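You operate a simulated robot arm through the tools that you are given. There is no shell and no other tool. Be economical: measure what you need, move in short steps, check, and stop when the job is done.

You run a simulated robot arm. Do the job below in one go: nothing can be reset, and whatever is moved stays where it is left.

JOB
Put things in order on the cart top. At the end: the white spray bottle (marked "Surface Cleaner") stands where the clear malt jar stood; the clear malt jar is on the black drip tray; the white pod from the cart top stands where the white spray bottle stood; the pink glass stands where the white pod stood; whatever was shut is shut again. Leave all else as you found it, and nothing knocked over. Set down upright: malt jar.

The check looks at the end state, three seconds after you hand in, the way a careful person would. Anything else that was tipped, shoved, dropped, spilled or broken makes it a failure.

ROBOT AND FRAMES
A 6-joint arm with a two-finger parallel gripper, fixed in place. Base frame: the origin is at the foot of the arm, x ahead of it, y to its left, z up; the work surface is at about z = 860. Units: mm, rad, N and s.
With the tool pointing down near the work surface it reaches from about 260 to 680 mm from the base axis. Its first joint turns from -1.152 to 1.152 rad. Payload 2.9 kg.
Tool frame: the origin (TCP) lies between the finger pads and is the grasp point; the fingertips stand 30 mm ahead of it; z points along the fingers, y is the line along which they close. The gripper opens to 110 mm. The fingers are 20 mm wide and 10 mm thick; the gripper's body (48 by 112 mm) begins 55 mm behind the TCP.
Orientation is that of the tool frame in the base frame, as a unit quaternion [x, y, z, w]. With the fingers straight down and closing along the base's y, the tool's x points along the base's -x, its y along +y and its z along -z.

CONTROLS
- The arm moves only by the tool play_rows. Its argument "increments" is a list of rows, each a list of 3 entries, a list of its own where there are three numbers: the closure, from 0 (fully open) to 1 (shut), then the shift along the tool's x, y, z in mm, then the turn, a rotation vector about the tool's x, y, z in rad. In form: [[jaw, [dx, dy, dz], [ax, ay, az]], ...]. A call has 1 to 12 rows; each row shifts and turns the commanded pose from where the row before left it, along the tool's axes as they then stand. Each row takes 0.2 s and may step no farther than 50 mm and 0.15 rad from the row before; otherwise, or with a gripper value out of range, the whole call is refused. Where a pose cannot be reached the arm comes as near as it can. A force on the tool above 40 N (or 10 N above the force at the start of the call, whichever is more), or a blocked arm, ends the call early, and 0.2 s more pass. Each finger travels about 108 mm/s and halts on what it meets, pressing with about 25 N; the grip force reading is that of the motor and also rises with nothing between the fingers. The clock runs only during rows and for 0.2 s after the last one: add rows that do not move to give the fingers time. It gives the time, the measured TCP pose, the force on the tool (base axes), the opening and the grip force at its end, in the units of the frame above (readings bear some noise), with the torque about the TCP (base axes, N m) and any sound that the robot's microphone picked up.
- Cameras (640 x 400 px; columns grow to the right, rows downward): "scene" is fixed at [74.9, 446, 1360.5]; the picture's right is [-0.55, -0.84, 0.00], its down [-0.64, 0.41, -0.65] and it looks along [0.54, -0.35, -0.76] (base axes); focal length 319 px, centre (320, 200). "wrist" rides on the gripper at [72, 17, -103] in the tool frame; the picture's right is [-0.23, 0.97, 0.00], its down [-0.76, -0.18, -0.62] and it looks along [-0.61, -0.14, 0.78] (tool axes); focal length 222 px, centre (320, 200). There is no depth. A picture from a camera that has moved, and an enlarged one, comes with that camera's place and axes in the base frame and with its lens. The place of the scene camera against the robot may be out by one fixed shift of up to 25 mm in any direction.
- snapshot(camera): a new picture of that camera. The clock stands still meanwhile.
- inspect(camera, box): a new picture of the part [left, top, right, bottom] of that camera's present view, enlarged. The clock stands still meanwhile.
- sign_off(): hands the job in; it is judged then, once.

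Go step by step. Nothing tells you positions but the pictures and the camera data: compare them with the known pose of the tool, close in by small moves and look again before you grip or let go. The budget is 120 turns and 68 pictures, counting those below and the enlarged ones. Unless the task says otherwise, let go and move clear before handing in, and close with one line.

The tools are called after "Emit:" as name(argument=value, ...) on one line, values as JSON. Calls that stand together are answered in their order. play_rows: Moves the arm, as the interface text tells. Its arguments: {"type":"object","properties":{"increments":{"type":"array","items":{"type":"array"}}},"required":["increments"]} The other tools are called the same way: snapshot (camera) takes a picture; inspect (camera, box) takes an enlarged picture of a part of a camera's view; sign_off () hands the job in.

At the start:

```text
t: 0.0
position: [232.6, 292.1, 1122.0]
ee_rot: [0.001, 1.0, 0.0, 0.0]
wrist_force: [1.0, 0.7, -0.2]
ft_torque: [-0.01, 0.0, -0.02]
finger_gap: 110.3
grip_force: 0.1
```

scene: 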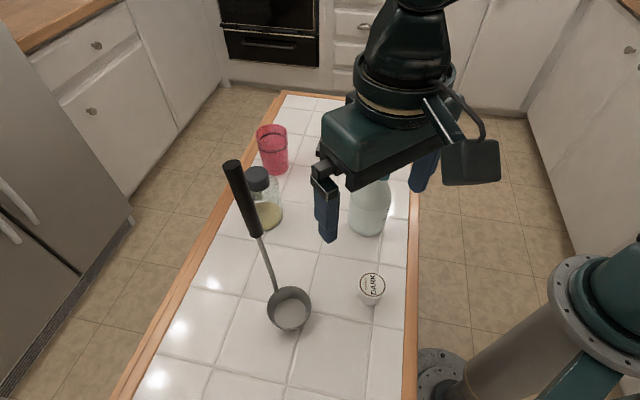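
wrist: 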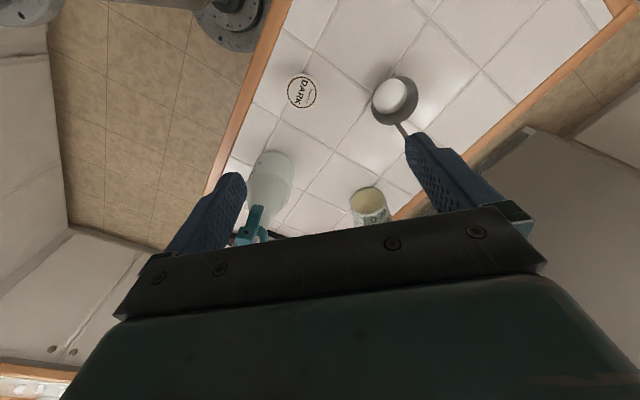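

The white pod is in front, with the ladle to its left. The malt jar and pink glass are farther off, and the spray bottle is behind the gripper. I can't see the drip tray yet, so I'll raise the arm and swing it to the right for a clear view.

Emit:
play_rows(increments=[[0, [0, 0, -40], [0, 0, 0]], [0, [-5, -45, 0], [0, 0, 0]], [0, [-5, -45, 0], [0, 0, 0]], [0, [-5, -45, 0], [0, 0, 0]], [0, [-5, -45, 0], [0, 0, 0]], [0, [-5, -45, 0], [0, 0, 0]], [0, [-5, -45, 0], [0, 0, 0]], [0, [-5, -45, 0], [0, 0, 0]], [0, [-5, -45, 0], [0, 0, 0]], [0, [-5, -45, 0], [0, 0, 0]], [0, [0, -45, 0], [0, 0, 0]]])

Emit:
snapshot(camera="scene")

Emit:
snapshot(camera="wrist")

```text
t: 2.4
position: [277.2, -160.0, 1162.9]
ee_rot: [0.0, 1.0, 0.0, 0.0]
wrist_force: [0.0, 0.5, -0.2]
ft_torque: [0.04, -0.01, -0.03]
finger_gap: 110.0
grip_force: 0.1
```

```text
65 pictures are left
```

scene: 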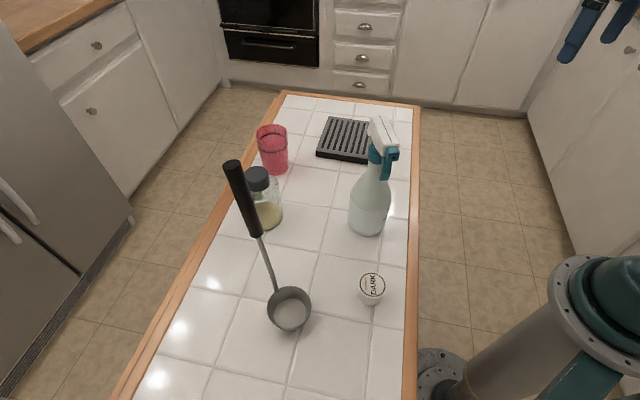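

```text
64 pictures are left
camera wrist: at [205.1, -142.8, 1265.8], right [0.23, 0.97, 0.0], down [0.76, -0.18, 0.62], along [0.61, -0.14, -0.78], focal length 222 px, centre (320, 200)
```

wrist: 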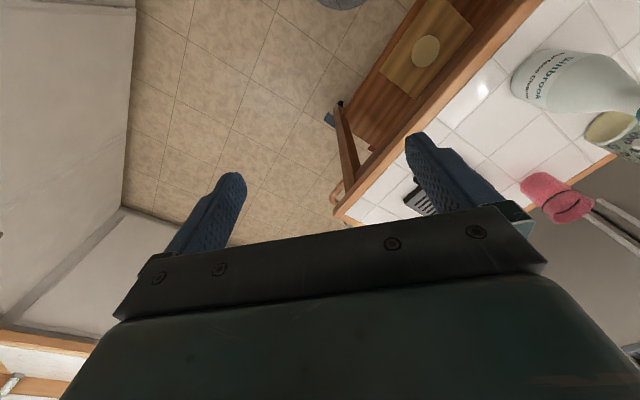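

Now the whole cart top is visible, with the tray at the far end. I'll look closer at each item.

Emit:
inspect(camera="scene", box=[220, 90, 420, 215])

Emit:
inspect(camera="scene", box=[220, 215, 420, 340])

```text
3.20 times, centred on (320, 152) of scene
camera zoom: at [74.9, 446.0, 1360.5], right [-0.55, -0.84, 0.0], down [-0.64, 0.41, -0.65], along [0.54, -0.35, -0.76], focal length 1022 px, centre (320, 352)
```

zoom: 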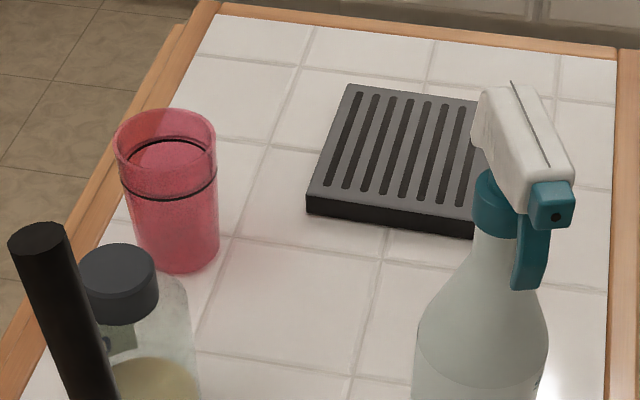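

```text
3.20 times, centred on (320, 278) of scene
camera zoom: at [74.9, 446.0, 1360.5], right [-0.55, -0.84, 0.0], down [-0.64, 0.41, -0.65], along [0.54, -0.35, -0.76], focal length 1022 px, centre (320, -48)
```

zoom: 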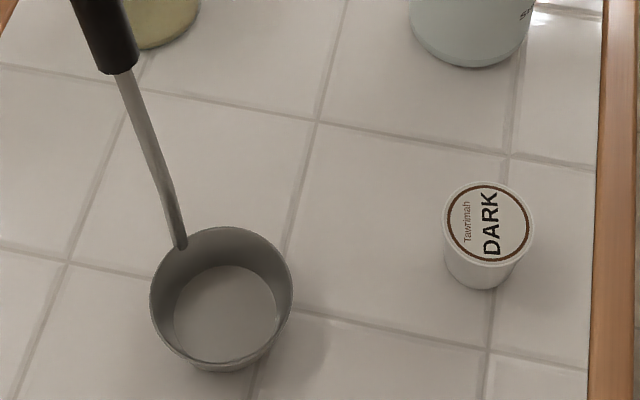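

The scene camera reads about 14 mm low in x and 9 mm low in y compared with the wrist camera. The jar should be near (453, 340), with its lid top at about z = 1000. The bottle top is near z = 1110, and the ladle handle rises to about 1170 near (300, 400). I'll fly high to a hover over the jar.

Emit:
play_rows(increments=[[0, [-16, 0, -40], [0, 0, 0]], [0, [-16, 45.4, 0], [0, 0, 0]], [0, [-16, 45.4, 0], [0, 0, 0]], [0, [-16, 45.4, 0], [0, 0, 0]], [0, [-16, 45.4, 0], [0, 0, 0]], [0, [-16, 45.4, 0], [0, 0, 0]], [0, [-16, 45.4, 0], [0, 0, 0]], [0, [-16, 45.4, 0], [0, 0, 0]], [0, [-16, 45.4, 0], [0, 0, 0]], [0, [-16, 45.4, 0], [0, 0, 0]], [0, [-16, 45.4, 0], [0, 0, 0]], [0, [0, 46, 20], [0, 0, 0]]])

Emit:
snapshot(camera="wrist")

Emit:
snapshot(camera="scene")

```text
refused: row 12 steps farther than a row can; nothing moved
```

```text
61 pictures are left
camera wrist: at [205.1, -142.8, 1265.8], right [0.23, 0.97, 0.0], down [0.76, -0.18, 0.62], along [0.61, -0.14, -0.78], focal length 222 px, centre (320, 200)
```

wrist: 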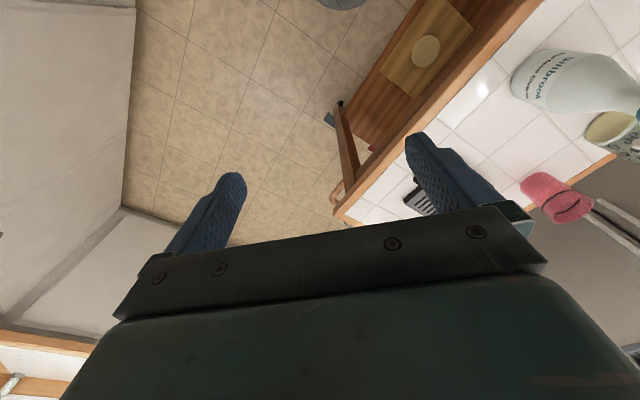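

```text
60 pictures are left
```

scene: 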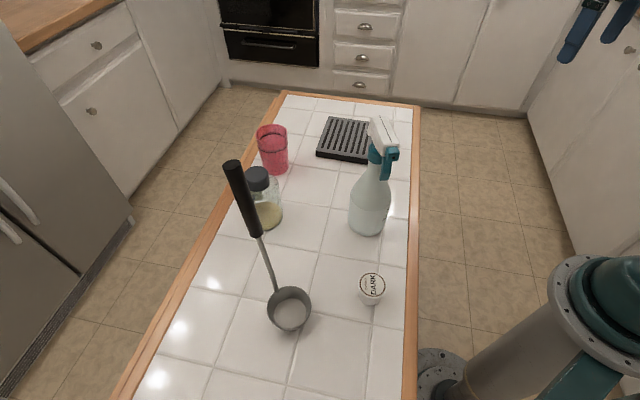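

The last row was a hair too long, so the call was refused and nothing moved. I'll send it again with a shorter step.

Emit:
play_rows(increments=[[0, [-16, 0, -40], [0, 0, 0]], [0, [-16, 45.4, 0], [0, 0, 0]], [0, [-16, 45.4, 0], [0, 0, 0]], [0, [-16, 45.4, 0], [0, 0, 0]], [0, [-16, 45.4, 0], [0, 0, 0]], [0, [-16, 45.4, 0], [0, 0, 0]], [0, [-16, 45.4, 0], [0, 0, 0]], [0, [-16, 45.4, 0], [0, 0, 0]], [0, [-16, 45.4, 0], [0, 0, 0]], [0, [-16, 45.4, 0], [0, 0, 0]], [0, [-16, 45.4, 0], [0, 0, 0]], [0, [0, 45, 0], [0, 0, 0]]])

Emit:
snapshot(camera="wrist")

```text
t: 5.0
position: [455.2, 341.0, 1204.7]
ee_rot: [0.001, 1.0, 0.0, 0.0]
wrist_force: [-0.5, 0.7, 0.2]
ft_torque: [-0.02, -0.01, 0.03]
finger_gap: 109.8
grip_force: 0.0
```

```text
59 pictures are left
camera wrist: at [382.7, 357.8, 1306.3], right [0.23, 0.97, 0.0], down [0.76, -0.18, 0.62], along [0.61, -0.14, -0.78], focal length 222 px, centre (320, 200)
```

wrist: 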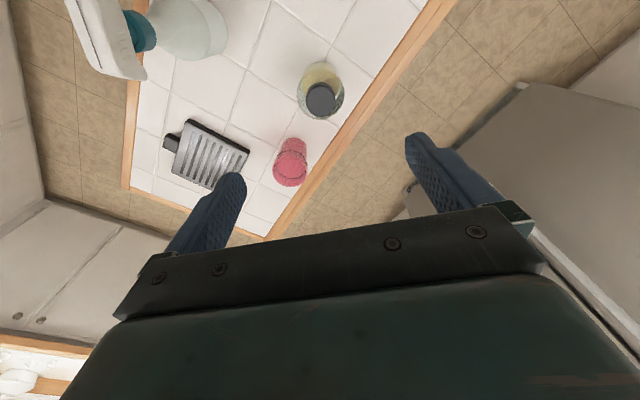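

The jar sits right under the gripper, and the tray, glass and bottle are all in view. I'll zoom in to get exact places.

Emit:
inspect(camera="wrist", box=[240, 50, 400, 150])

Emit:
inspect(camera="wrist", box=[60, 0, 380, 200])

```text
4.00 times, centred on (320, 100) of wrist
camera zoom: at [382.7, 357.8, 1306.3], right [0.23, 0.97, 0.0], down [0.76, -0.18, 0.62], along [0.61, -0.14, -0.78], focal length 888 px, centre (320, 600)
```

zoom: 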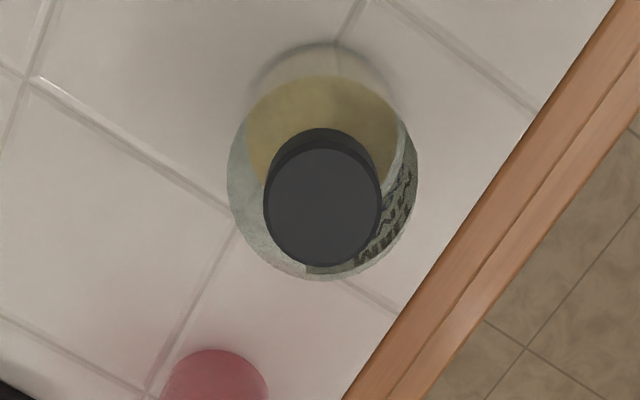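

```text
2.00 times, centred on (220, 100) of wrist
camera zoom: at [382.7, 357.8, 1306.3], right [0.23, 0.97, 0.0], down [0.76, -0.18, 0.62], along [0.61, -0.14, -0.78], focal length 444 px, centre (520, 400)
```

zoom: 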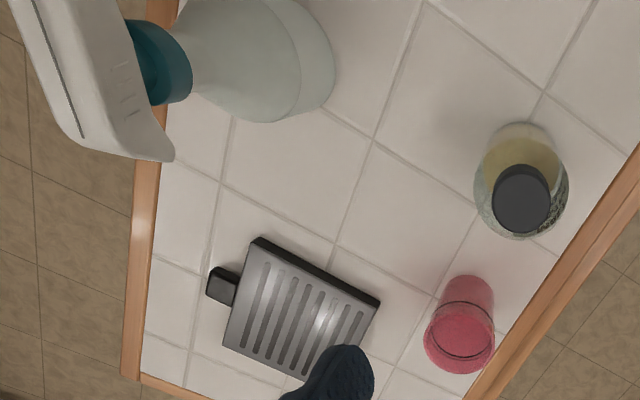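

The jar is about 68 mm wide, centred near (460, 342), with its lid top around z = 1007. I'll centre over it, come partway down and check.

Emit:
play_rows(increments=[[0, [-5, 1.5, 45], [0, 0, 0]], [0, [0, 0, 45], [0, 0, 0]], [0, [0, 0, 45], [0, 0, 0]], [0, [0, 0, 15], [0, 0, 0]]])

Emit:
snapshot(camera="wrist")

Emit:
snapshot(camera="scene")

```text
t: 6.0
position: [457.7, 343.6, 1053.0]
ee_rot: [0.0, 1.0, 0.001, 0.0]
wrist_force: [-0.1, -0.9, 0.0]
ft_torque: [-0.02, 0.02, 0.01]
finger_gap: 110.0
grip_force: 0.2
```

```text
56 pictures are left
camera wrist: at [385.2, 359.6, 1155.1], right [0.23, 0.97, 0.0], down [0.76, -0.18, 0.62], along [0.61, -0.14, -0.78], focal length 222 px, centre (320, 200)
```

wrist: 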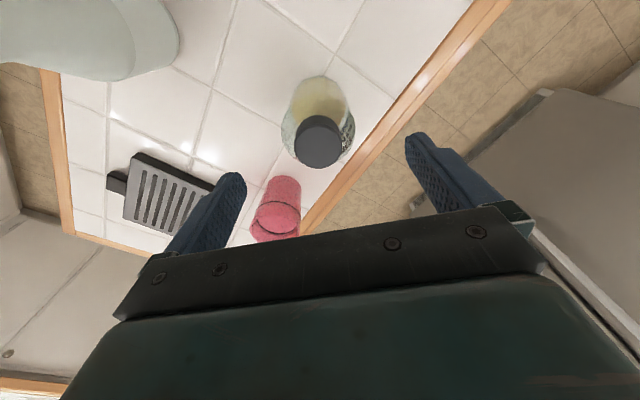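

```text
55 pictures are left
```

scene: 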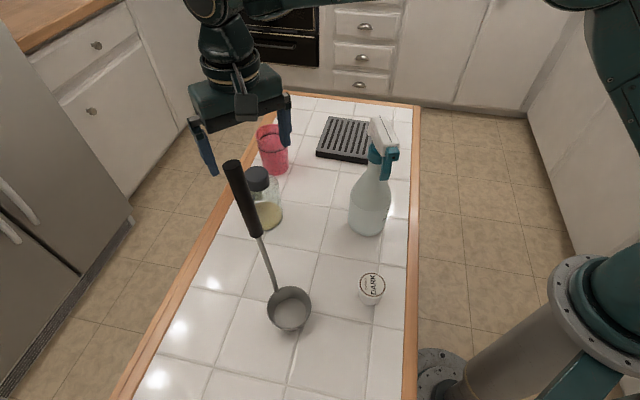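

The wrist and scene views disagree slightly on the lid height. I'll zoom in to settle it before going lower.

Emit:
inspect(camera="wrist", box=[240, 70, 400, 170])

Emit:
inspect(camera="scene", box=[180, 80, 340, 240])

```text
4.00 times, centred on (320, 120) of wrist
camera zoom: at [385.2, 359.6, 1155.1], right [0.23, 0.97, 0.0], down [0.76, -0.18, 0.62], along [0.61, -0.14, -0.78], focal length 888 px, centre (320, 520)
```

zoom: 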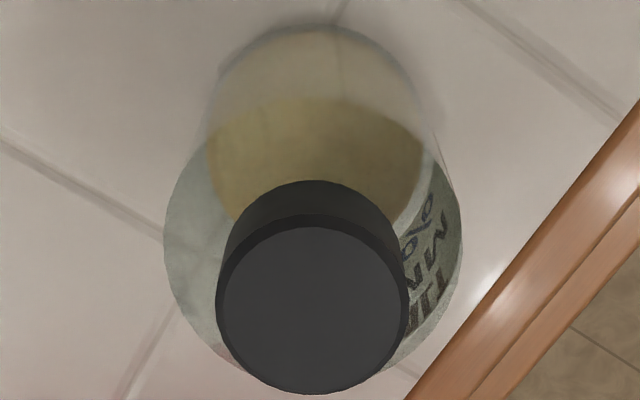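

```text
2.50 times, centred on (260, 160) of scene
camera zoom: at [74.9, 446.0, 1360.5], right [-0.55, -0.84, 0.0], down [-0.64, 0.41, -0.65], along [0.54, -0.35, -0.76], focal length 799 px, centre (470, 300)
```

zoom: 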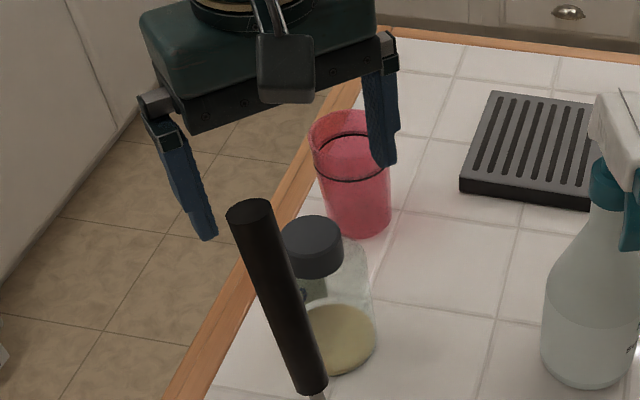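

The two wrist views intersect at a lid top of about z = 968, so the jar is near (471, 339), about 74 mm wide and 108 mm tall. I'll move over it at the same height and check the alignment again.

Emit:
play_rows(increments=[[0, [-12, -4, 10], [0, 0, 0]], [0, [0, 0, 30], [0, 0, 0]], [0, [0, 0, 0], [0, 0, 0]]])

Emit:
inspect(camera="wrist", box=[160, 50, 480, 250])

```text
t: 6.8
position: [470.2, 339.1, 1010.4]
ee_rot: [0.0, 1.0, 0.0, 0.0]
wrist_force: [-0.7, -0.6, -0.3]
ft_torque: [-0.01, 0.01, 0.0]
finger_gap: 110.1
grip_force: 0.1
```

```text
2.00 times, centred on (320, 150) of wrist
camera zoom: at [397.7, 355.3, 1114.4], right [0.23, 0.97, 0.0], down [0.76, -0.18, 0.62], along [0.61, -0.14, -0.78], focal length 444 px, centre (320, 300)
```

zoom: 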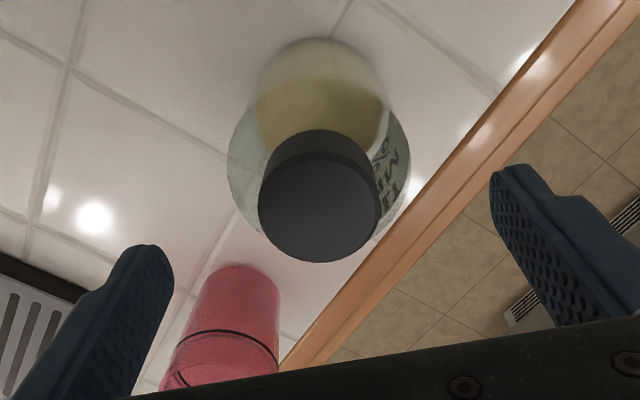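

The lid is now centred under the tool. I'll lower to z = 924 and close on the jar's body.

Emit:
play_rows(increments=[[0, [-1, 0, 30], [0, 0, 0]], [0, [0, 0, 30], [0, 0, 0]], [0, [0, 0, 26], [0, 0, 0]], [0, [0, 0, 0], [0, 0, 0]], [0.4, [0, 0, 0], [0, 0, 0]], [0.6, [0, 0, 0], [0, 0, 0]], [0.6, [0, 0, 0], [0, 0, 0]]])

Emit:
snapshot(camera="scene")

```text
t: 8.4
position: [471.3, 340.1, 926.3]
ee_rot: [0.0, 1.0, 0.0, 0.001]
wrist_force: [0.0, 0.0, 0.7]
ft_torque: [0.01, -0.01, 0.04]
finger_gap: 70.6
grip_force: 24.6
```

```text
51 pictures are left
```

scene: 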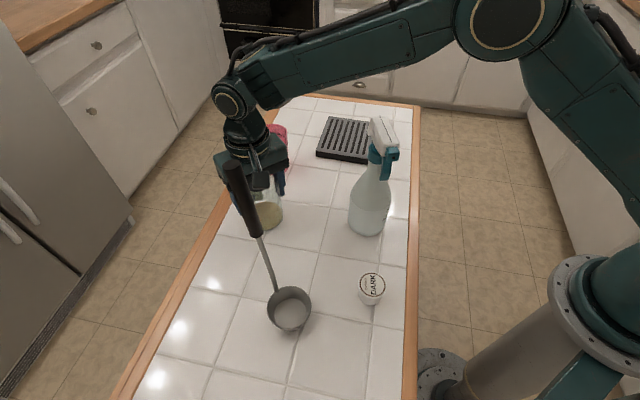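

The jar is gripped at 70.6 mm. I'll lift it straight up and look at the tray from here.

Emit:
play_rows(increments=[[0.6, [0, 0, -20], [0, 0, 0]], [0.6, [0, 0, -40], [0, 0, 0]], [0.6, [0, 0, -40], [0, 0, 0]], [0.6, [0, 0, -40], [0, 0, 0]], [0.6, [0, -40, 0], [0, 0, 0]], [0.6, [0, -40, 0], [0, 0, 0]], [0.6, [0, 0, 0], [0, 0, 0]]])

Emit:
snapshot(camera="wrist")

```text
t: 10.0
position: [470.9, 256.5, 1064.9]
ee_rot: [0.0, 1.0, 0.0, -0.001]
wrist_force: [0.0, 0.5, -2.3]
ft_torque: [0.03, -0.02, 0.01]
finger_gap: 70.6
grip_force: 24.7
```

```text
50 pictures are left
camera wrist: at [398.0, 273.7, 1168.3], right [0.23, 0.97, 0.0], down [0.76, -0.18, 0.62], along [0.61, -0.14, -0.78], focal length 222 px, centre (320, 200)
```

wrist: 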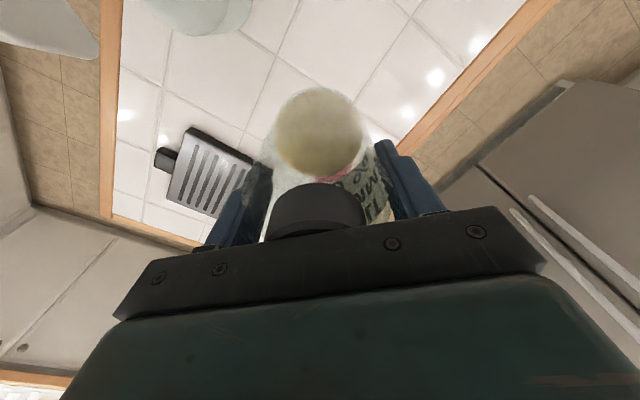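

I'll slide the held jar part of the way toward the tray to see the tray clear of the fingers.

Emit:
play_rows(increments=[[0.6, [-35, -35, 0], [0, 0, 0]], [0.6, [-30, -35, 0], [0, 0, 0]], [0.6, [0, 0, 0], [0, 0, 0]]])

Emit:
inspect(camera="wrist", box=[100, 20, 420, 220])

```text
t: 10.8
position: [537.1, 188.1, 1066.2]
ee_rot: [0.0, 1.0, 0.0, 0.0]
wrist_force: [0.0, 0.6, -2.4]
ft_torque: [0.02, -0.01, 0.0]
finger_gap: 70.6
grip_force: 25.2
```

```text
2.00 times, centred on (260, 120) of wrist
camera zoom: at [464.3, 204.4, 1168.7], right [0.23, 0.97, 0.0], down [0.76, -0.18, 0.62], along [0.61, -0.14, -0.78], focal length 444 px, centre (440, 360)
```

zoom: 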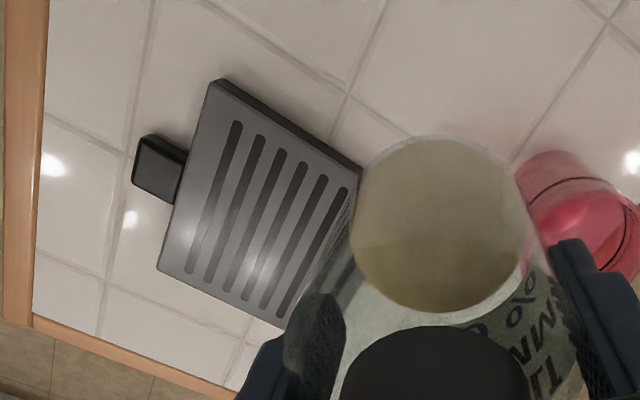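

The tray top measures about 90 × 138 mm and its centre is near (547, 59). I'll go there and lower partway.

Emit:
play_rows(increments=[[0.6, [-4, -43, 0], [0, 0, 0]], [0.6, [-3, -43, 0], [0, 0, 0]], [0.6, [-3, -43, 0], [0, 0, 0]], [0.6, [0, 0, 40], [0, 0, 0]], [0.6, [0, 0, 40], [0, 0, 0]], [0.6, [0, 0, 15], [0, 0, 0]], [0.6, [0, 0, 0], [0, 0, 0]]])

Emit:
snapshot(camera="wrist")

Emit:
inspect(camera="scene", box=[220, 70, 420, 195])

```text
t: 12.4
position: [547.1, 58.9, 969.8]
ee_rot: [0.0, 1.0, -0.001, -0.001]
wrist_force: [-0.1, -0.1, -1.9]
ft_torque: [-0.02, 0.0, 0.01]
finger_gap: 70.3
grip_force: 25.1
```

```text
48 pictures are left
camera wrist: at [475.1, 75.1, 1072.2], right [0.23, 0.97, 0.0], down [0.76, -0.18, 0.62], along [0.61, -0.14, -0.78], focal length 222 px, centre (320, 200)
```

wrist: 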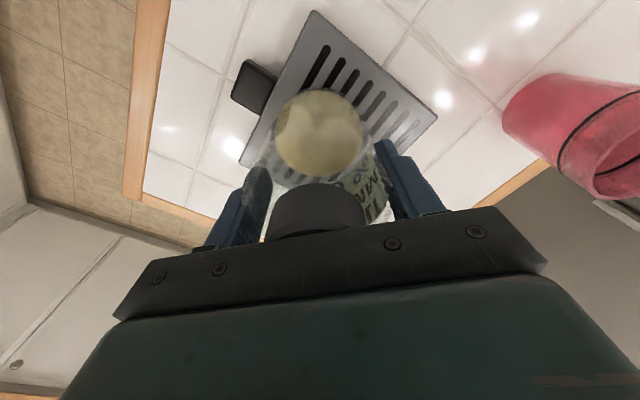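

```text
3.20 times, centred on (320, 132) of scene
camera zoom: at [74.9, 446.0, 1360.5], right [-0.55, -0.84, 0.0], down [-0.64, 0.41, -0.65], along [0.54, -0.35, -0.76], focal length 1022 px, centre (320, 416)
```

zoom: 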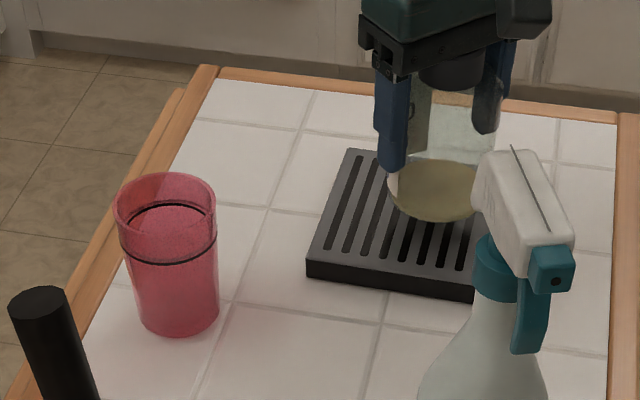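

From this view the right tray corner, which the jar hid before, is at about (561, 158). So the tray is roughly square and its centre is near (562, 67). I'll shift there and lower gently.

Emit:
play_rows(increments=[[0.6, [-15, 8, 0], [0, 0, 0]], [0.6, [0, 0, 8], [0, 0, 0]], [0.6, [0, 0, 4], [0, 0, 0]], [0.6, [0, 0, 0], [0, 0, 0]]])

Emit:
inspect(camera="scene", box=[300, 70, 420, 170])

```text
t: 13.4
position: [561.5, 67.2, 958.1]
ee_rot: [0.0, 1.0, 0.001, 0.0]
wrist_force: [-0.3, -0.2, -1.9]
ft_torque: [0.03, -0.01, 0.0]
finger_gap: 70.5
grip_force: 25.4
```

```text
4.00 times, centred on (360, 120) of scene
camera zoom: at [74.9, 446.0, 1360.5], right [-0.55, -0.84, 0.0], down [-0.64, 0.41, -0.65], along [0.54, -0.35, -0.76], focal length 1278 px, centre (160, 520)
```

zoom: 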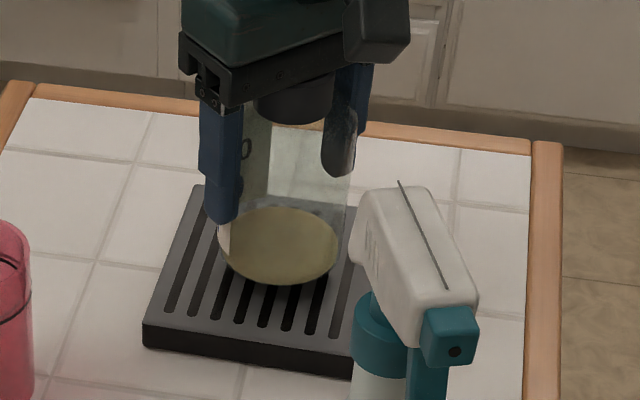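

The jar is centred over the tray. I'll lower in small steps until it touches.

Emit:
play_rows(increments=[[0.6, [0, 0, 3], [0, 0, 0]], [0.6, [0, 0, 3], [0, 0, 0]], [0.6, [0, 0, 2], [0, 0, 0]], [0.6, [0, 0, 0], [0, 0, 0]]])

```text
t: 14.4
position: [561.2, 68.0, 950.5]
ee_rot: [0.0, 1.0, 0.0, 0.0]
wrist_force: [-0.4, 0.3, -3.0]
ft_torque: [-0.02, 0.01, 0.01]
finger_gap: 70.4
grip_force: 24.7
```

Emit:
play_rows(increments=[[0.6, [0, 0, 1.5], [0, 0, 0]], [0.6, [0, 0, 1.5], [0, 0, 0]], [0.6, [0, 0, 0], [0, 0, 0]]])

```text
t: 15.2
position: [562.1, 67.2, 947.9]
ee_rot: [-0.001, 1.0, 0.0, 0.0]
wrist_force: [0.6, 0.3, -2.5]
ft_torque: [0.05, 0.0, 0.03]
finger_gap: 70.7
grip_force: 25.2
```

There's no contact yet, so I'll keep going down in small steps.

Emit:
play_rows(increments=[[0.6, [0, 0, 1.5], [0, 0, 0]], [0.6, [0, 0, 1.5], [0, 0, 0]], [0.6, [0, 0, 0], [0, 0, 0]]])

Emit:
inspect(camera="scene", box=[300, 70, 420, 170])

```text
t: 16.0
position: [561.6, 67.4, 945.8]
ee_rot: [0.0, 1.0, 0.001, 0.001]
wrist_force: [-3.5, -2.2, 11.1]
ft_torque: [-0.1, 0.45, 0.03]
finger_gap: 70.5
grip_force: 25.2
```

```text
4.00 times, centred on (360, 120) of scene
camera zoom: at [74.6, 446.0, 1360.5], right [-0.55, -0.84, 0.0], down [-0.64, 0.41, -0.65], along [0.54, -0.35, -0.76], focal length 1278 px, centre (160, 520)
```

zoom: 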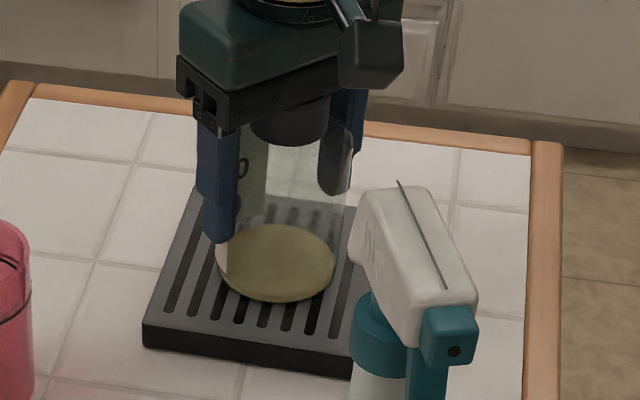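

The jar is standing on the tray. I'll release it and go straight up.

Emit:
play_rows(increments=[[0.6, [0, 0, -0.8], [0, 0, 0]], [0.3, [0, 0, 0], [0, 0, 0]], [0.1, [0, 0, 0], [0, 0, 0]], [0, [0, 0, 0], [0, 0, 0]], [0, [0, 0, -30], [0, 0, 0]], [0, [0, 0, -40], [0, 0, 0]], [0, [0, 0, -40], [0, 0, 0]], [0, [0, 0, -40], [0, 0, 0]], [0, [0, 0, -40], [0, 0, 0]], [0, [0, 0, -30], [0, 0, 0]]])

Emit:
snapshot(camera="scene")

Emit:
snapshot(camera="wrist")

```text
t: 18.2
position: [563.7, 67.7, 1163.8]
ee_rot: [0.0, 1.0, 0.0, -0.001]
wrist_force: [0.2, -0.5, 1.0]
ft_torque: [0.0, 0.02, 0.01]
finger_gap: 109.9
grip_force: 0.1
```

```text
44 pictures are left
```

scene: 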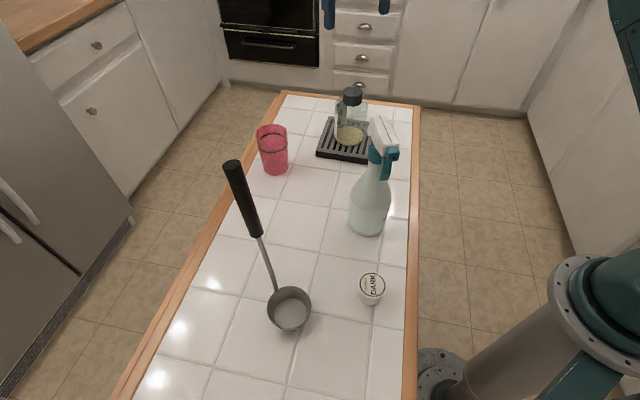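

```text
43 pictures are left
camera wrist: at [491.0, 84.1, 1267.4], right [0.23, 0.97, 0.0], down [0.76, -0.18, 0.62], along [0.61, -0.14, -0.78], focal length 222 px, centre (320, 200)
```

wrist: 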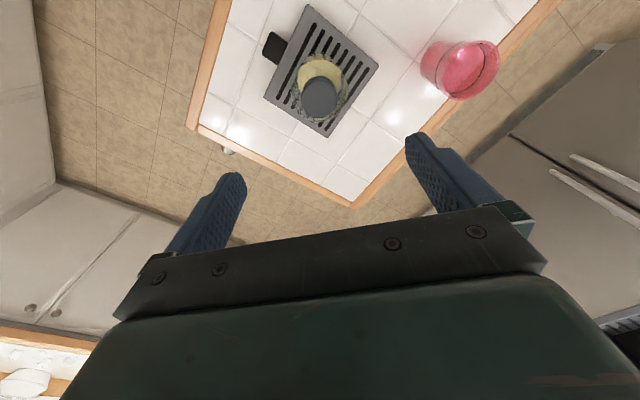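

The jar stands on the tray. Next is the bottle, so I'll hover high above it and look.

Emit:
play_rows(increments=[[0, [0, 0, -40], [0, 0, 0]], [0, [38, 21, -5], [0, 0, 0]], [0, [38, 21, -5], [0, 0, 0]], [0, [38, 21, -5], [0, 0, 0]], [0, [38, 21, 0], [0, 0, 0]], [0, [38, 21, 0], [0, 0, 0]], [0, [38, 21, 0], [0, 0, 0]], [0, [0, 0, 0], [0, 0, 0]]])

Emit:
snapshot(camera="wrist")

Emit:
inspect(camera="scene", box=[320, 100, 440, 250])

```text
t: 20.0
position: [331.7, 194.2, 1221.2]
ee_rot: [0.0, 1.0, 0.001, 0.0]
wrist_force: [0.5, 0.9, 0.6]
ft_torque: [-0.02, -0.02, 0.01]
finger_gap: 110.0
grip_force: 0.2
```

```text
42 pictures are left
camera wrist: at [259.6, 211.0, 1323.8], right [0.23, 0.97, 0.0], down [0.76, -0.18, 0.62], along [0.61, -0.14, -0.78], focal length 222 px, centre (320, 200)
```

wrist: 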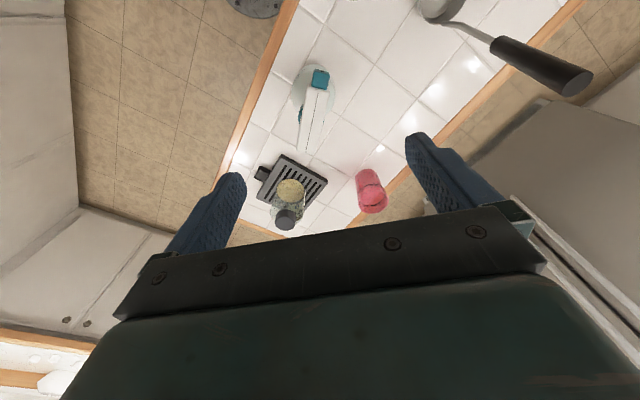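

```text
2.67 times, centred on (380, 175) of scene
camera zoom: at [74.9, 446.0, 1360.5], right [-0.55, -0.84, 0.0], down [-0.64, 0.41, -0.65], along [0.54, -0.35, -0.76], focal length 852 px, centre (160, 267)
```

zoom: 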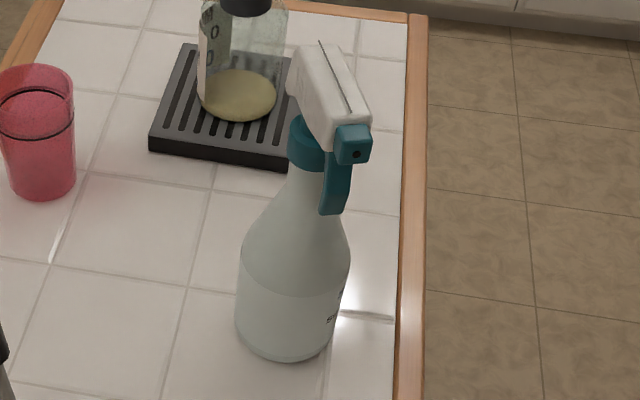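

Emit:
inspect(camera="wrist", box=[240, 40, 400, 140])

```text
4.00 times, centred on (320, 90) of wrist
camera zoom: at [259.6, 211.0, 1323.8], right [0.23, 0.97, 0.0], down [0.76, -0.18, 0.62], along [0.61, -0.14, -0.78], focal length 888 px, centre (320, 640)
```

zoom: 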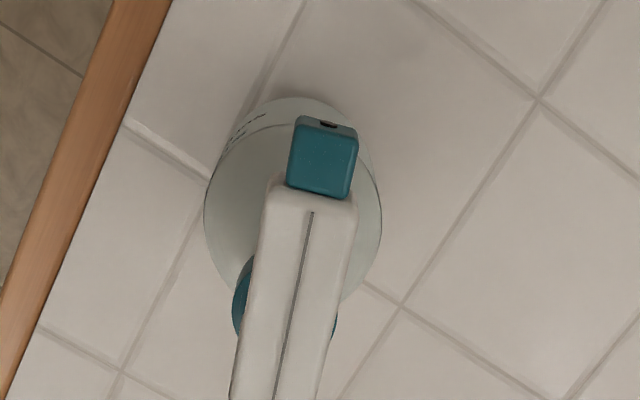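

The bottle's axis is near (346, 182). Its head is about 22 mm wide and lies along roughly −25° in the base frame, with its top near z = 1085 and the collar around 1010–1050. I'll turn the tool 25° to close across the head, centre, and lower to 1150.

Emit:
play_rows(increments=[[0, [-14, -12, 0], [0, 0, 0]], [0, [0, 0, 0], [0, 0, 0.145]], [0, [0, 0, 0], [0, 0, 0.145]], [0, [0, 0, 0], [0, 0, 0.146]], [0, [0, 0, 35], [0, 0, 0]], [0, [0, 0, 35], [0, 0, 0]], [0, [0, 0, 0], [0, 0, 0]]])

Emit:
snapshot(camera="wrist")

Emit:
snapshot(camera="scene")

```text
t: 21.6
position: [347.2, 182.4, 1151.6]
ee_rot: [0.217, 0.976, 0.0, 0.0]
wrist_force: [1.8, 0.7, 0.6]
ft_torque: [0.04, -0.03, -0.02]
finger_gap: 109.7
grip_force: 0.1
```

```text
39 pictures are left
camera wrist: at [288.8, 227.5, 1254.5], right [0.62, 0.79, 0.0], down [0.62, -0.48, 0.62], along [0.49, -0.39, -0.78], focal length 222 px, centre (320, 200)
```

wrist: 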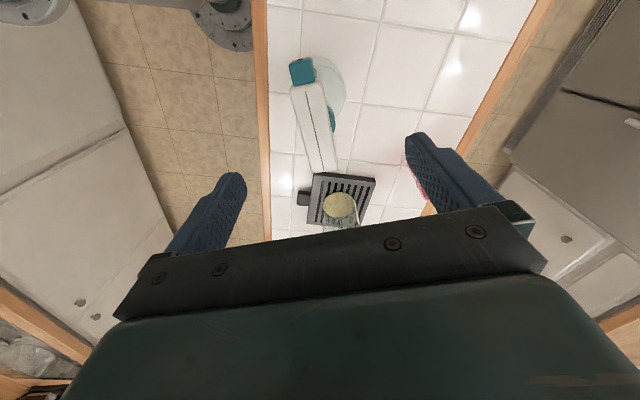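

```text
38 pictures are left
```

scene: 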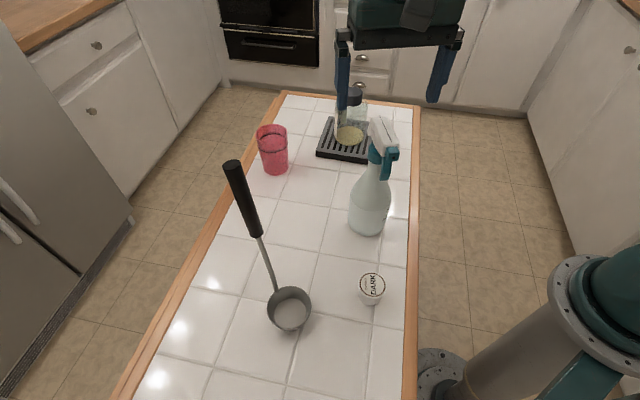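

Emit:
inspect(camera="wrist", box=[240, 50, 400, 190])

```text
2.86 times, centred on (320, 120) of wrist
camera zoom: at [288.8, 227.5, 1254.5], right [0.62, 0.79, 0.0], down [0.62, -0.48, 0.62], along [0.49, -0.39, -0.78], focal length 635 px, centre (320, 429)
```

zoom: 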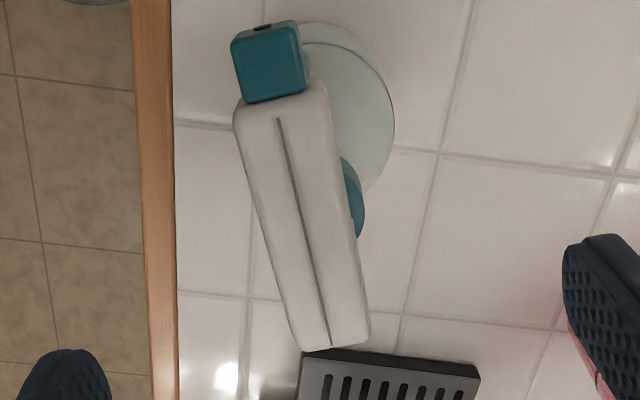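

The head lies along about −26°, and the tool is nearly over the bottle's axis. I'll trim slightly and lower to 1062, then check from the side.

Emit:
play_rows(increments=[[0, [0, -1, 0], [0, 0, 0.02]], [0, [0, 0, 40], [0, 0, 0]], [0, [0, 0, 40], [0, 0, 0]], [0, [0, 0, 10], [0, 0, 0]], [0, [0, 0, 0], [0, 0, 0]]])

Emit:
inspect(camera="scene", box=[300, 80, 460, 240])

Emit:
snapshot(camera="wrist")

```text
t: 22.8
position: [347.1, 182.1, 1061.2]
ee_rot: [0.225, 0.974, 0.001, -0.001]
wrist_force: [0.7, 0.2, 0.8]
ft_torque: [0.0, 0.02, -0.02]
finger_gap: 109.9
grip_force: 0.1
```

```text
2.50 times, centred on (380, 160) of scene
camera zoom: at [74.9, 446.0, 1360.5], right [-0.55, -0.84, 0.0], down [-0.64, 0.41, -0.65], along [0.54, -0.35, -0.76], focal length 799 px, centre (170, 300)
```

zoom: 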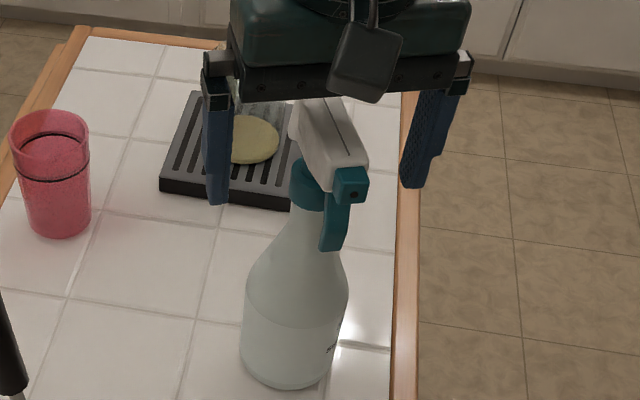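

```text
35 pictures are left
camera wrist: at [289.0, 228.5, 1164.4], right [0.63, 0.77, 0.0], down [0.61, -0.5, 0.62], along [0.48, -0.39, -0.78], focal length 222 px, centre (320, 200)
```

wrist: 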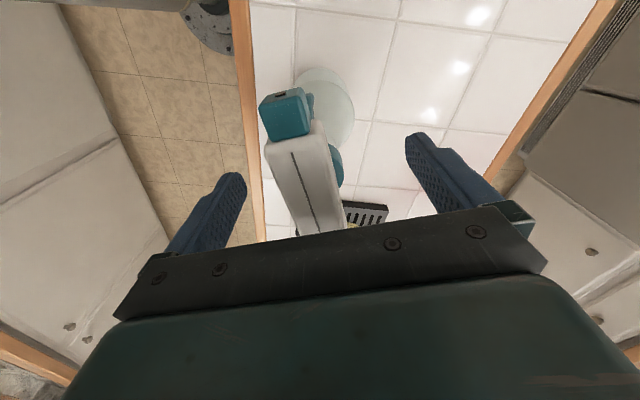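

The fingers straddle the head, which sits about 2.5 mm off centre. I'll shift, lower to about 1043, and close on the collar.

Emit:
play_rows(increments=[[0, [0, -2.3, 8], [0, 0, 0]], [0, [0, 0, 8], [0, 0, 0]], [0, [0, 0, 2], [0, 0, 0]], [0, [0, 0, 0], [0, 0, 0]], [0.3, [0, 0, 0], [0, 0, 0]], [0.5, [0, 0, 0], [0, 0, 0]], [0.62, [0, 0, 0], [0, 0, 0]], [0.7, [0, 0, 0], [0, 0, 0]], [0.78, [0, 0, 0], [0, 0, 0]], [0.85, [0, 0, 0], [0, 0, 0]], [0.85, [0, 0, 0], [0, 0, 0]]])

Emit:
inspect(camera="scene", box=[300, 80, 460, 240])

```text
t: 25.2
position: [346.0, 181.0, 1043.4]
ee_rot: [0.226, 0.974, -0.001, 0.0]
wrist_force: [2.0, 1.3, -0.1]
ft_torque: [0.15, -0.08, 0.0]
finger_gap: 32.6
grip_force: 24.9
```

```text
2.50 times, centred on (380, 160) of scene
camera zoom: at [74.9, 446.1, 1360.5], right [-0.55, -0.84, 0.0], down [-0.64, 0.41, -0.65], along [0.54, -0.35, -0.76], focal length 799 px, centre (170, 300)
```

zoom: 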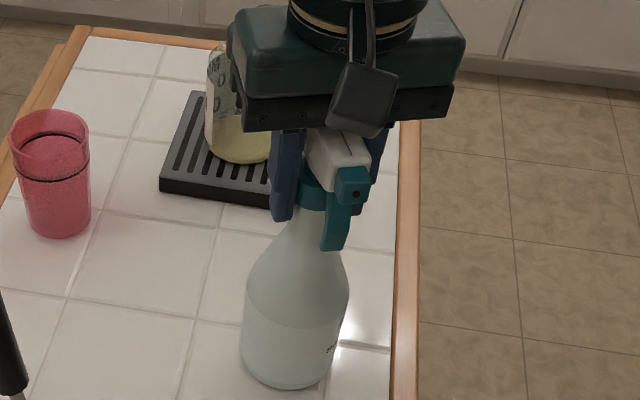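

The collar is gripped at 32.6 mm and the bottle hasn't shifted. I'll lift it gently 60 mm and read the force.

Emit:
play_rows(increments=[[0.85, [0, 0, -5], [0, 0, 0]], [0.85, [0, 0, -10], [0, 0, 0]], [0.85, [0, 0, -20], [0, 0, 0]], [0.85, [0, 0, -25], [0, 0, 0]], [0.85, [0, 0, 0], [0, 0, 0]]])

Emit:
snapshot(camera="scene")

```text
t: 26.4
position: [347.0, 178.2, 1102.2]
ee_rot: [0.226, 0.974, 0.0, 0.0]
wrist_force: [0.2, -1.4, -5.4]
ft_torque: [0.02, 0.0, -0.01]
finger_gap: 32.5
grip_force: 25.1
```

```text
33 pictures are left
```

scene: 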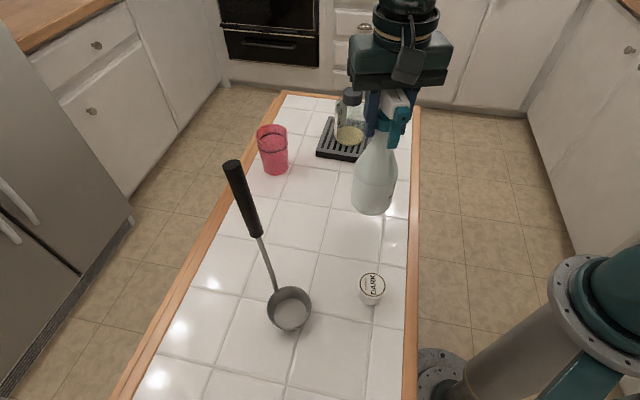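

The bottle hangs steady at about 5 N. I'll carry it in x first and then in y to the jar's old place at (471, 340), which keeps clear of the ladle handle tip near (339, 398, 1125).

Emit:
play_rows(increments=[[0.85, [-27.95, 13.7, 0], [0, 0, 0]], [0.85, [-27.95, 13.7, 0], [0, 0, 0]], [0.85, [-27.95, 13.7, 0], [0, 0, 0]], [0.85, [-27.95, 13.7, 0], [0, 0, 0]], [0.85, [14.1, 28.8, 0], [0, 0, 0]], [0.85, [14.1, 28.8, 0], [0, 0, 0]], [0.85, [14.1, 28.8, 0], [0, 0, 0]], [0.85, [14.1, 28.8, 0], [0, 0, 0]], [0.85, [14.1, 28.8, 0], [0, 0, 0]], [0.85, [0, 0, 0], [0, 0, 0]], [0.85, [0, 0, 0], [0, 0, 0]]])

Emit:
snapshot(camera="scene")

```text
t: 28.8
position: [470.7, 339.7, 1103.0]
ee_rot: [0.226, 0.974, -0.001, 0.0]
wrist_force: [-0.4, 0.4, -5.3]
ft_torque: [-0.02, 0.01, -0.01]
finger_gap: 32.5
grip_force: 25.4
```

```text
32 pictures are left
```

scene: 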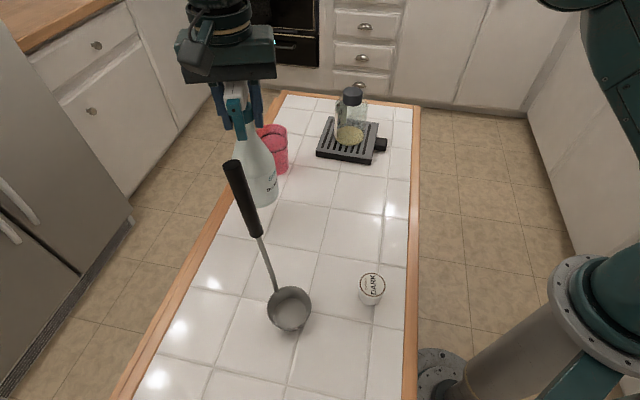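

Emit:
play_rows(increments=[[0.85, [0, 0, 25], [0, 0, 0]], [0.85, [0, 0, 20], [0, 0, 0]], [0.85, [0, 0, 8], [0, 0, 0]], [0.85, [0, 0, 3], [0, 0, 0]], [0.85, [0, 0, 0], [0, 0, 0]]])

Emit:
inspect(camera="scene", box=[170, 60, 370, 260])

```text
t: 30.0
position: [469.1, 339.6, 1046.3]
ee_rot: [0.226, 0.974, 0.0, -0.001]
wrist_force: [-0.4, -0.5, -4.9]
ft_torque: [-0.03, 0.04, -0.01]
finger_gap: 32.6
grip_force: 24.9
```

```text
2.00 times, centred on (270, 160) of scene
camera zoom: at [75.0, 446.1, 1360.5], right [-0.55, -0.84, 0.0], down [-0.64, 0.41, -0.65], along [0.54, -0.35, -0.76], focal length 639 px, centre (420, 280)
```

zoom: 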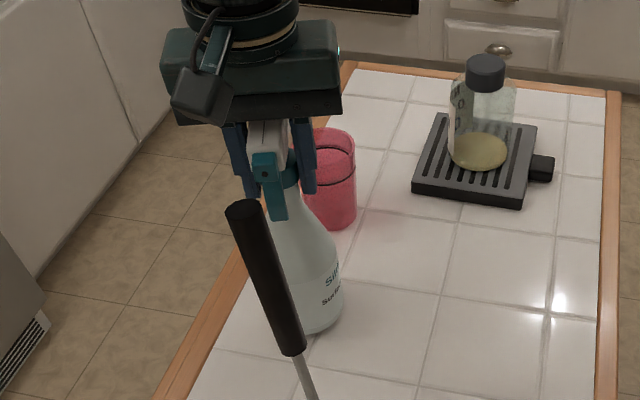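

Emit:
play_rows(increments=[[0.85, [0, 0, 1.5], [0, 0, 0]], [0.85, [0, 0, 1.2], [0, 0, 0]], [0.85, [0, 0, 0], [0, 0, 0]]])

```text
t: 30.8
position: [472.6, 339.5, 1043.5]
ee_rot: [0.226, 0.974, 0.001, 0.001]
wrist_force: [0.2, 0.3, -5.0]
ft_torque: [-0.01, 0.03, 0.02]
finger_gap: 32.4
grip_force: 24.7
```

Emit:
play_rows(increments=[[0.85, [0, 0, 1.0], [0, 0, 0]], [0.85, [0, 0, 1.0], [0, 0, 0]], [0.85, [0, 0, 0], [0, 0, 0]]])

```text
t: 31.6
position: [470.2, 339.5, 1042.3]
ee_rot: [0.227, 0.974, 0.001, 0.0]
wrist_force: [0.7, -0.4, 3.7]
ft_torque: [-0.3, 0.16, 0.07]
finger_gap: 32.5
grip_force: 24.4
```

The bottle has touched down. I'll release it and rise straight up.

Emit:
play_rows(increments=[[0.7, [0, 0, -0.3], [0, 0, 0]], [0.5, [0, 0, 0], [0, 0, 0]], [0.2, [0, 0, 0], [0, 0, 0]], [0, [0, 0, 0], [0, 0, 0]], [0, [0, 0, 0], [0, 0, 0]], [0, [0, 0, -30], [0, 0, 0]], [0, [0, 0, -40], [0, 0, 0]], [0, [0, 0, -40], [0, 0, 0]], [0, [0, 0, -40], [0, 0, 0]]])

Emit:
snapshot(camera="scene")

Emit:
snapshot(camera="wrist")

```text
t: 33.6
position: [471.4, 338.3, 1195.9]
ee_rot: [0.225, 0.974, 0.0, -0.001]
wrist_force: [-0.9, 0.0, 0.3]
ft_torque: [0.03, 0.0, 0.01]
finger_gap: 109.9
grip_force: 0.0
```

```text
30 pictures are left
```

scene: 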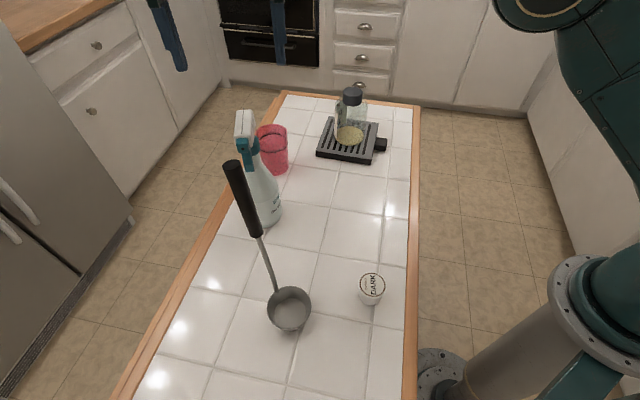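

```text
29 pictures are left
camera wrist: at [413.1, 384.8, 1297.4], right [0.63, 0.77, 0.0], down [0.61, -0.49, 0.62], along [0.48, -0.4, -0.78], focal length 222 px, centre (320, 200)
```

wrist: 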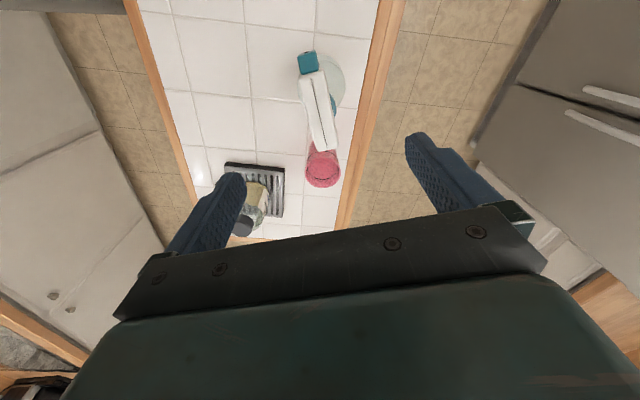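

The bottle now stands in the jar's old place. Next I'll turn the tool back and hover over the white pod near (225, 270).

Emit:
play_rows(increments=[[0, [0, 0, 0], [0, 0, -0.114]], [0, [0, 0, 0], [0, 0, -0.114]], [0, [0, 0, 0], [0, 0, -0.114]], [0, [0, 0, 0], [0, 0, -0.114]], [0, [41, -11.4, 0], [0, 0, 0]], [0, [41, -11.4, 0], [0, 0, 0]], [0, [41, -11.4, 0], [0, 0, 0]], [0, [41, -11.4, 0], [0, 0, 0]], [0, [41, -11.4, 0], [0, 0, 0]], [0, [41, -11.4, 0], [0, 0, 0]], [0.2, [0, 0, 48], [0, 0, 0]], [0.25, [0, 0, 48], [0, 0, 0]]])

Emit:
snapshot(camera="wrist")

Emit:
inspect(camera="wrist", box=[240, 50, 400, 150])

```text
t: 36.2
position: [223.7, 269.9, 1095.0]
ee_rot: [0.0, 1.0, 0.0, 0.001]
wrist_force: [-0.8, 0.9, -0.3]
ft_torque: [0.05, -0.01, 0.0]
finger_gap: 82.7
grip_force: 0.0
```

```text
28 pictures are left
camera wrist: at [150.5, 286.9, 1197.5], right [0.23, 0.97, 0.0], down [0.76, -0.18, 0.62], along [0.61, -0.14, -0.78], focal length 222 px, centre (320, 200)
```

wrist: 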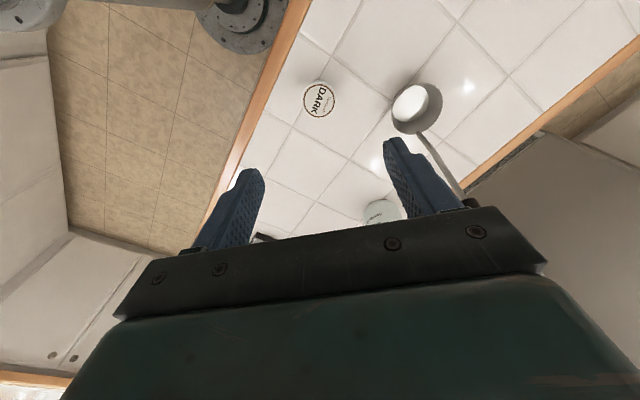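

```text
4.00 times, centred on (320, 100) of wrist
camera zoom: at [150.5, 286.9, 1197.5], right [0.23, 0.97, 0.0], down [0.76, -0.18, 0.62], along [0.61, -0.14, -0.78], focal length 888 px, centre (320, 600)
```

zoom: 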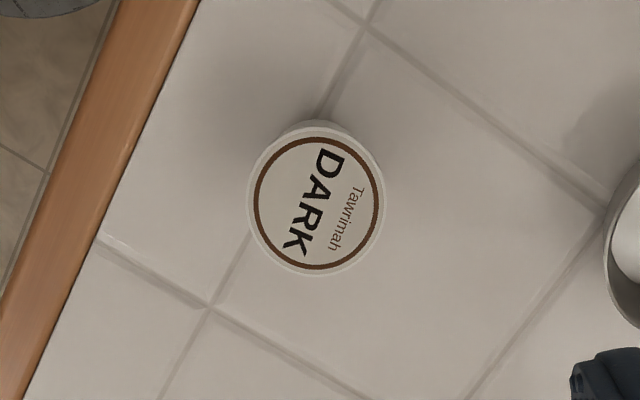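

The pod's centre is near (226, 269), about 42 mm wide, with its top at about z = 900. I'll centre and lower to 930, then check.

Emit:
play_rows(increments=[[0.25, [-2, -0.7, 40], [0, 0, 0]], [0.25, [0, 0, 45], [0, 0, 0]], [0.25, [0, 0, 45], [0, 0, 0]], [0.25, [0, 0, 35], [0, 0, 0]], [0.25, [0, 0, 0], [0, 0, 0]]])

Emit:
inspect(camera="wrist", box=[200, 80, 440, 230])

Emit:
inspect(camera="scene", box=[260, 200, 460, 340])

```text
t: 37.4
position: [223.7, 270.0, 931.3]
ee_rot: [0.0, 1.0, 0.001, 0.0]
wrist_force: [-0.5, 0.4, -0.1]
ft_torque: [-0.01, 0.0, -0.01]
finger_gap: 82.7
grip_force: 0.0
```

```text
2.67 times, centred on (320, 155) of wrist
camera zoom: at [151.2, 286.7, 1034.2], right [0.23, 0.97, 0.0], down [0.76, -0.18, 0.62], along [0.61, -0.14, -0.78], focal length 592 px, centre (320, 320)
```

zoom: 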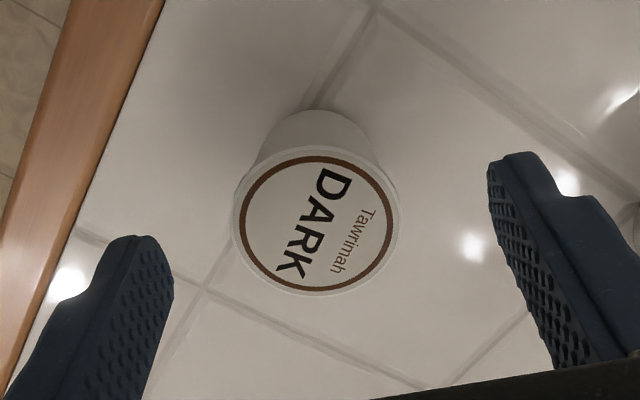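

```text
2.86 times, centred on (360, 270) of scene
camera zoom: at [74.9, 446.0, 1360.5], right [-0.55, -0.84, 0.0], down [-0.64, 0.41, -0.65], along [0.54, -0.35, -0.76], focal length 913 px, centre (206, 0)
```

zoom: 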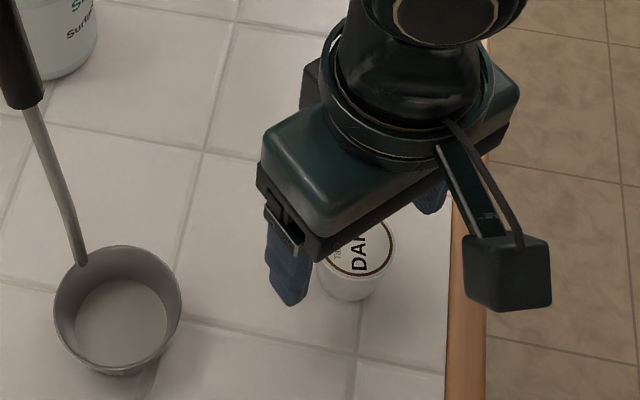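

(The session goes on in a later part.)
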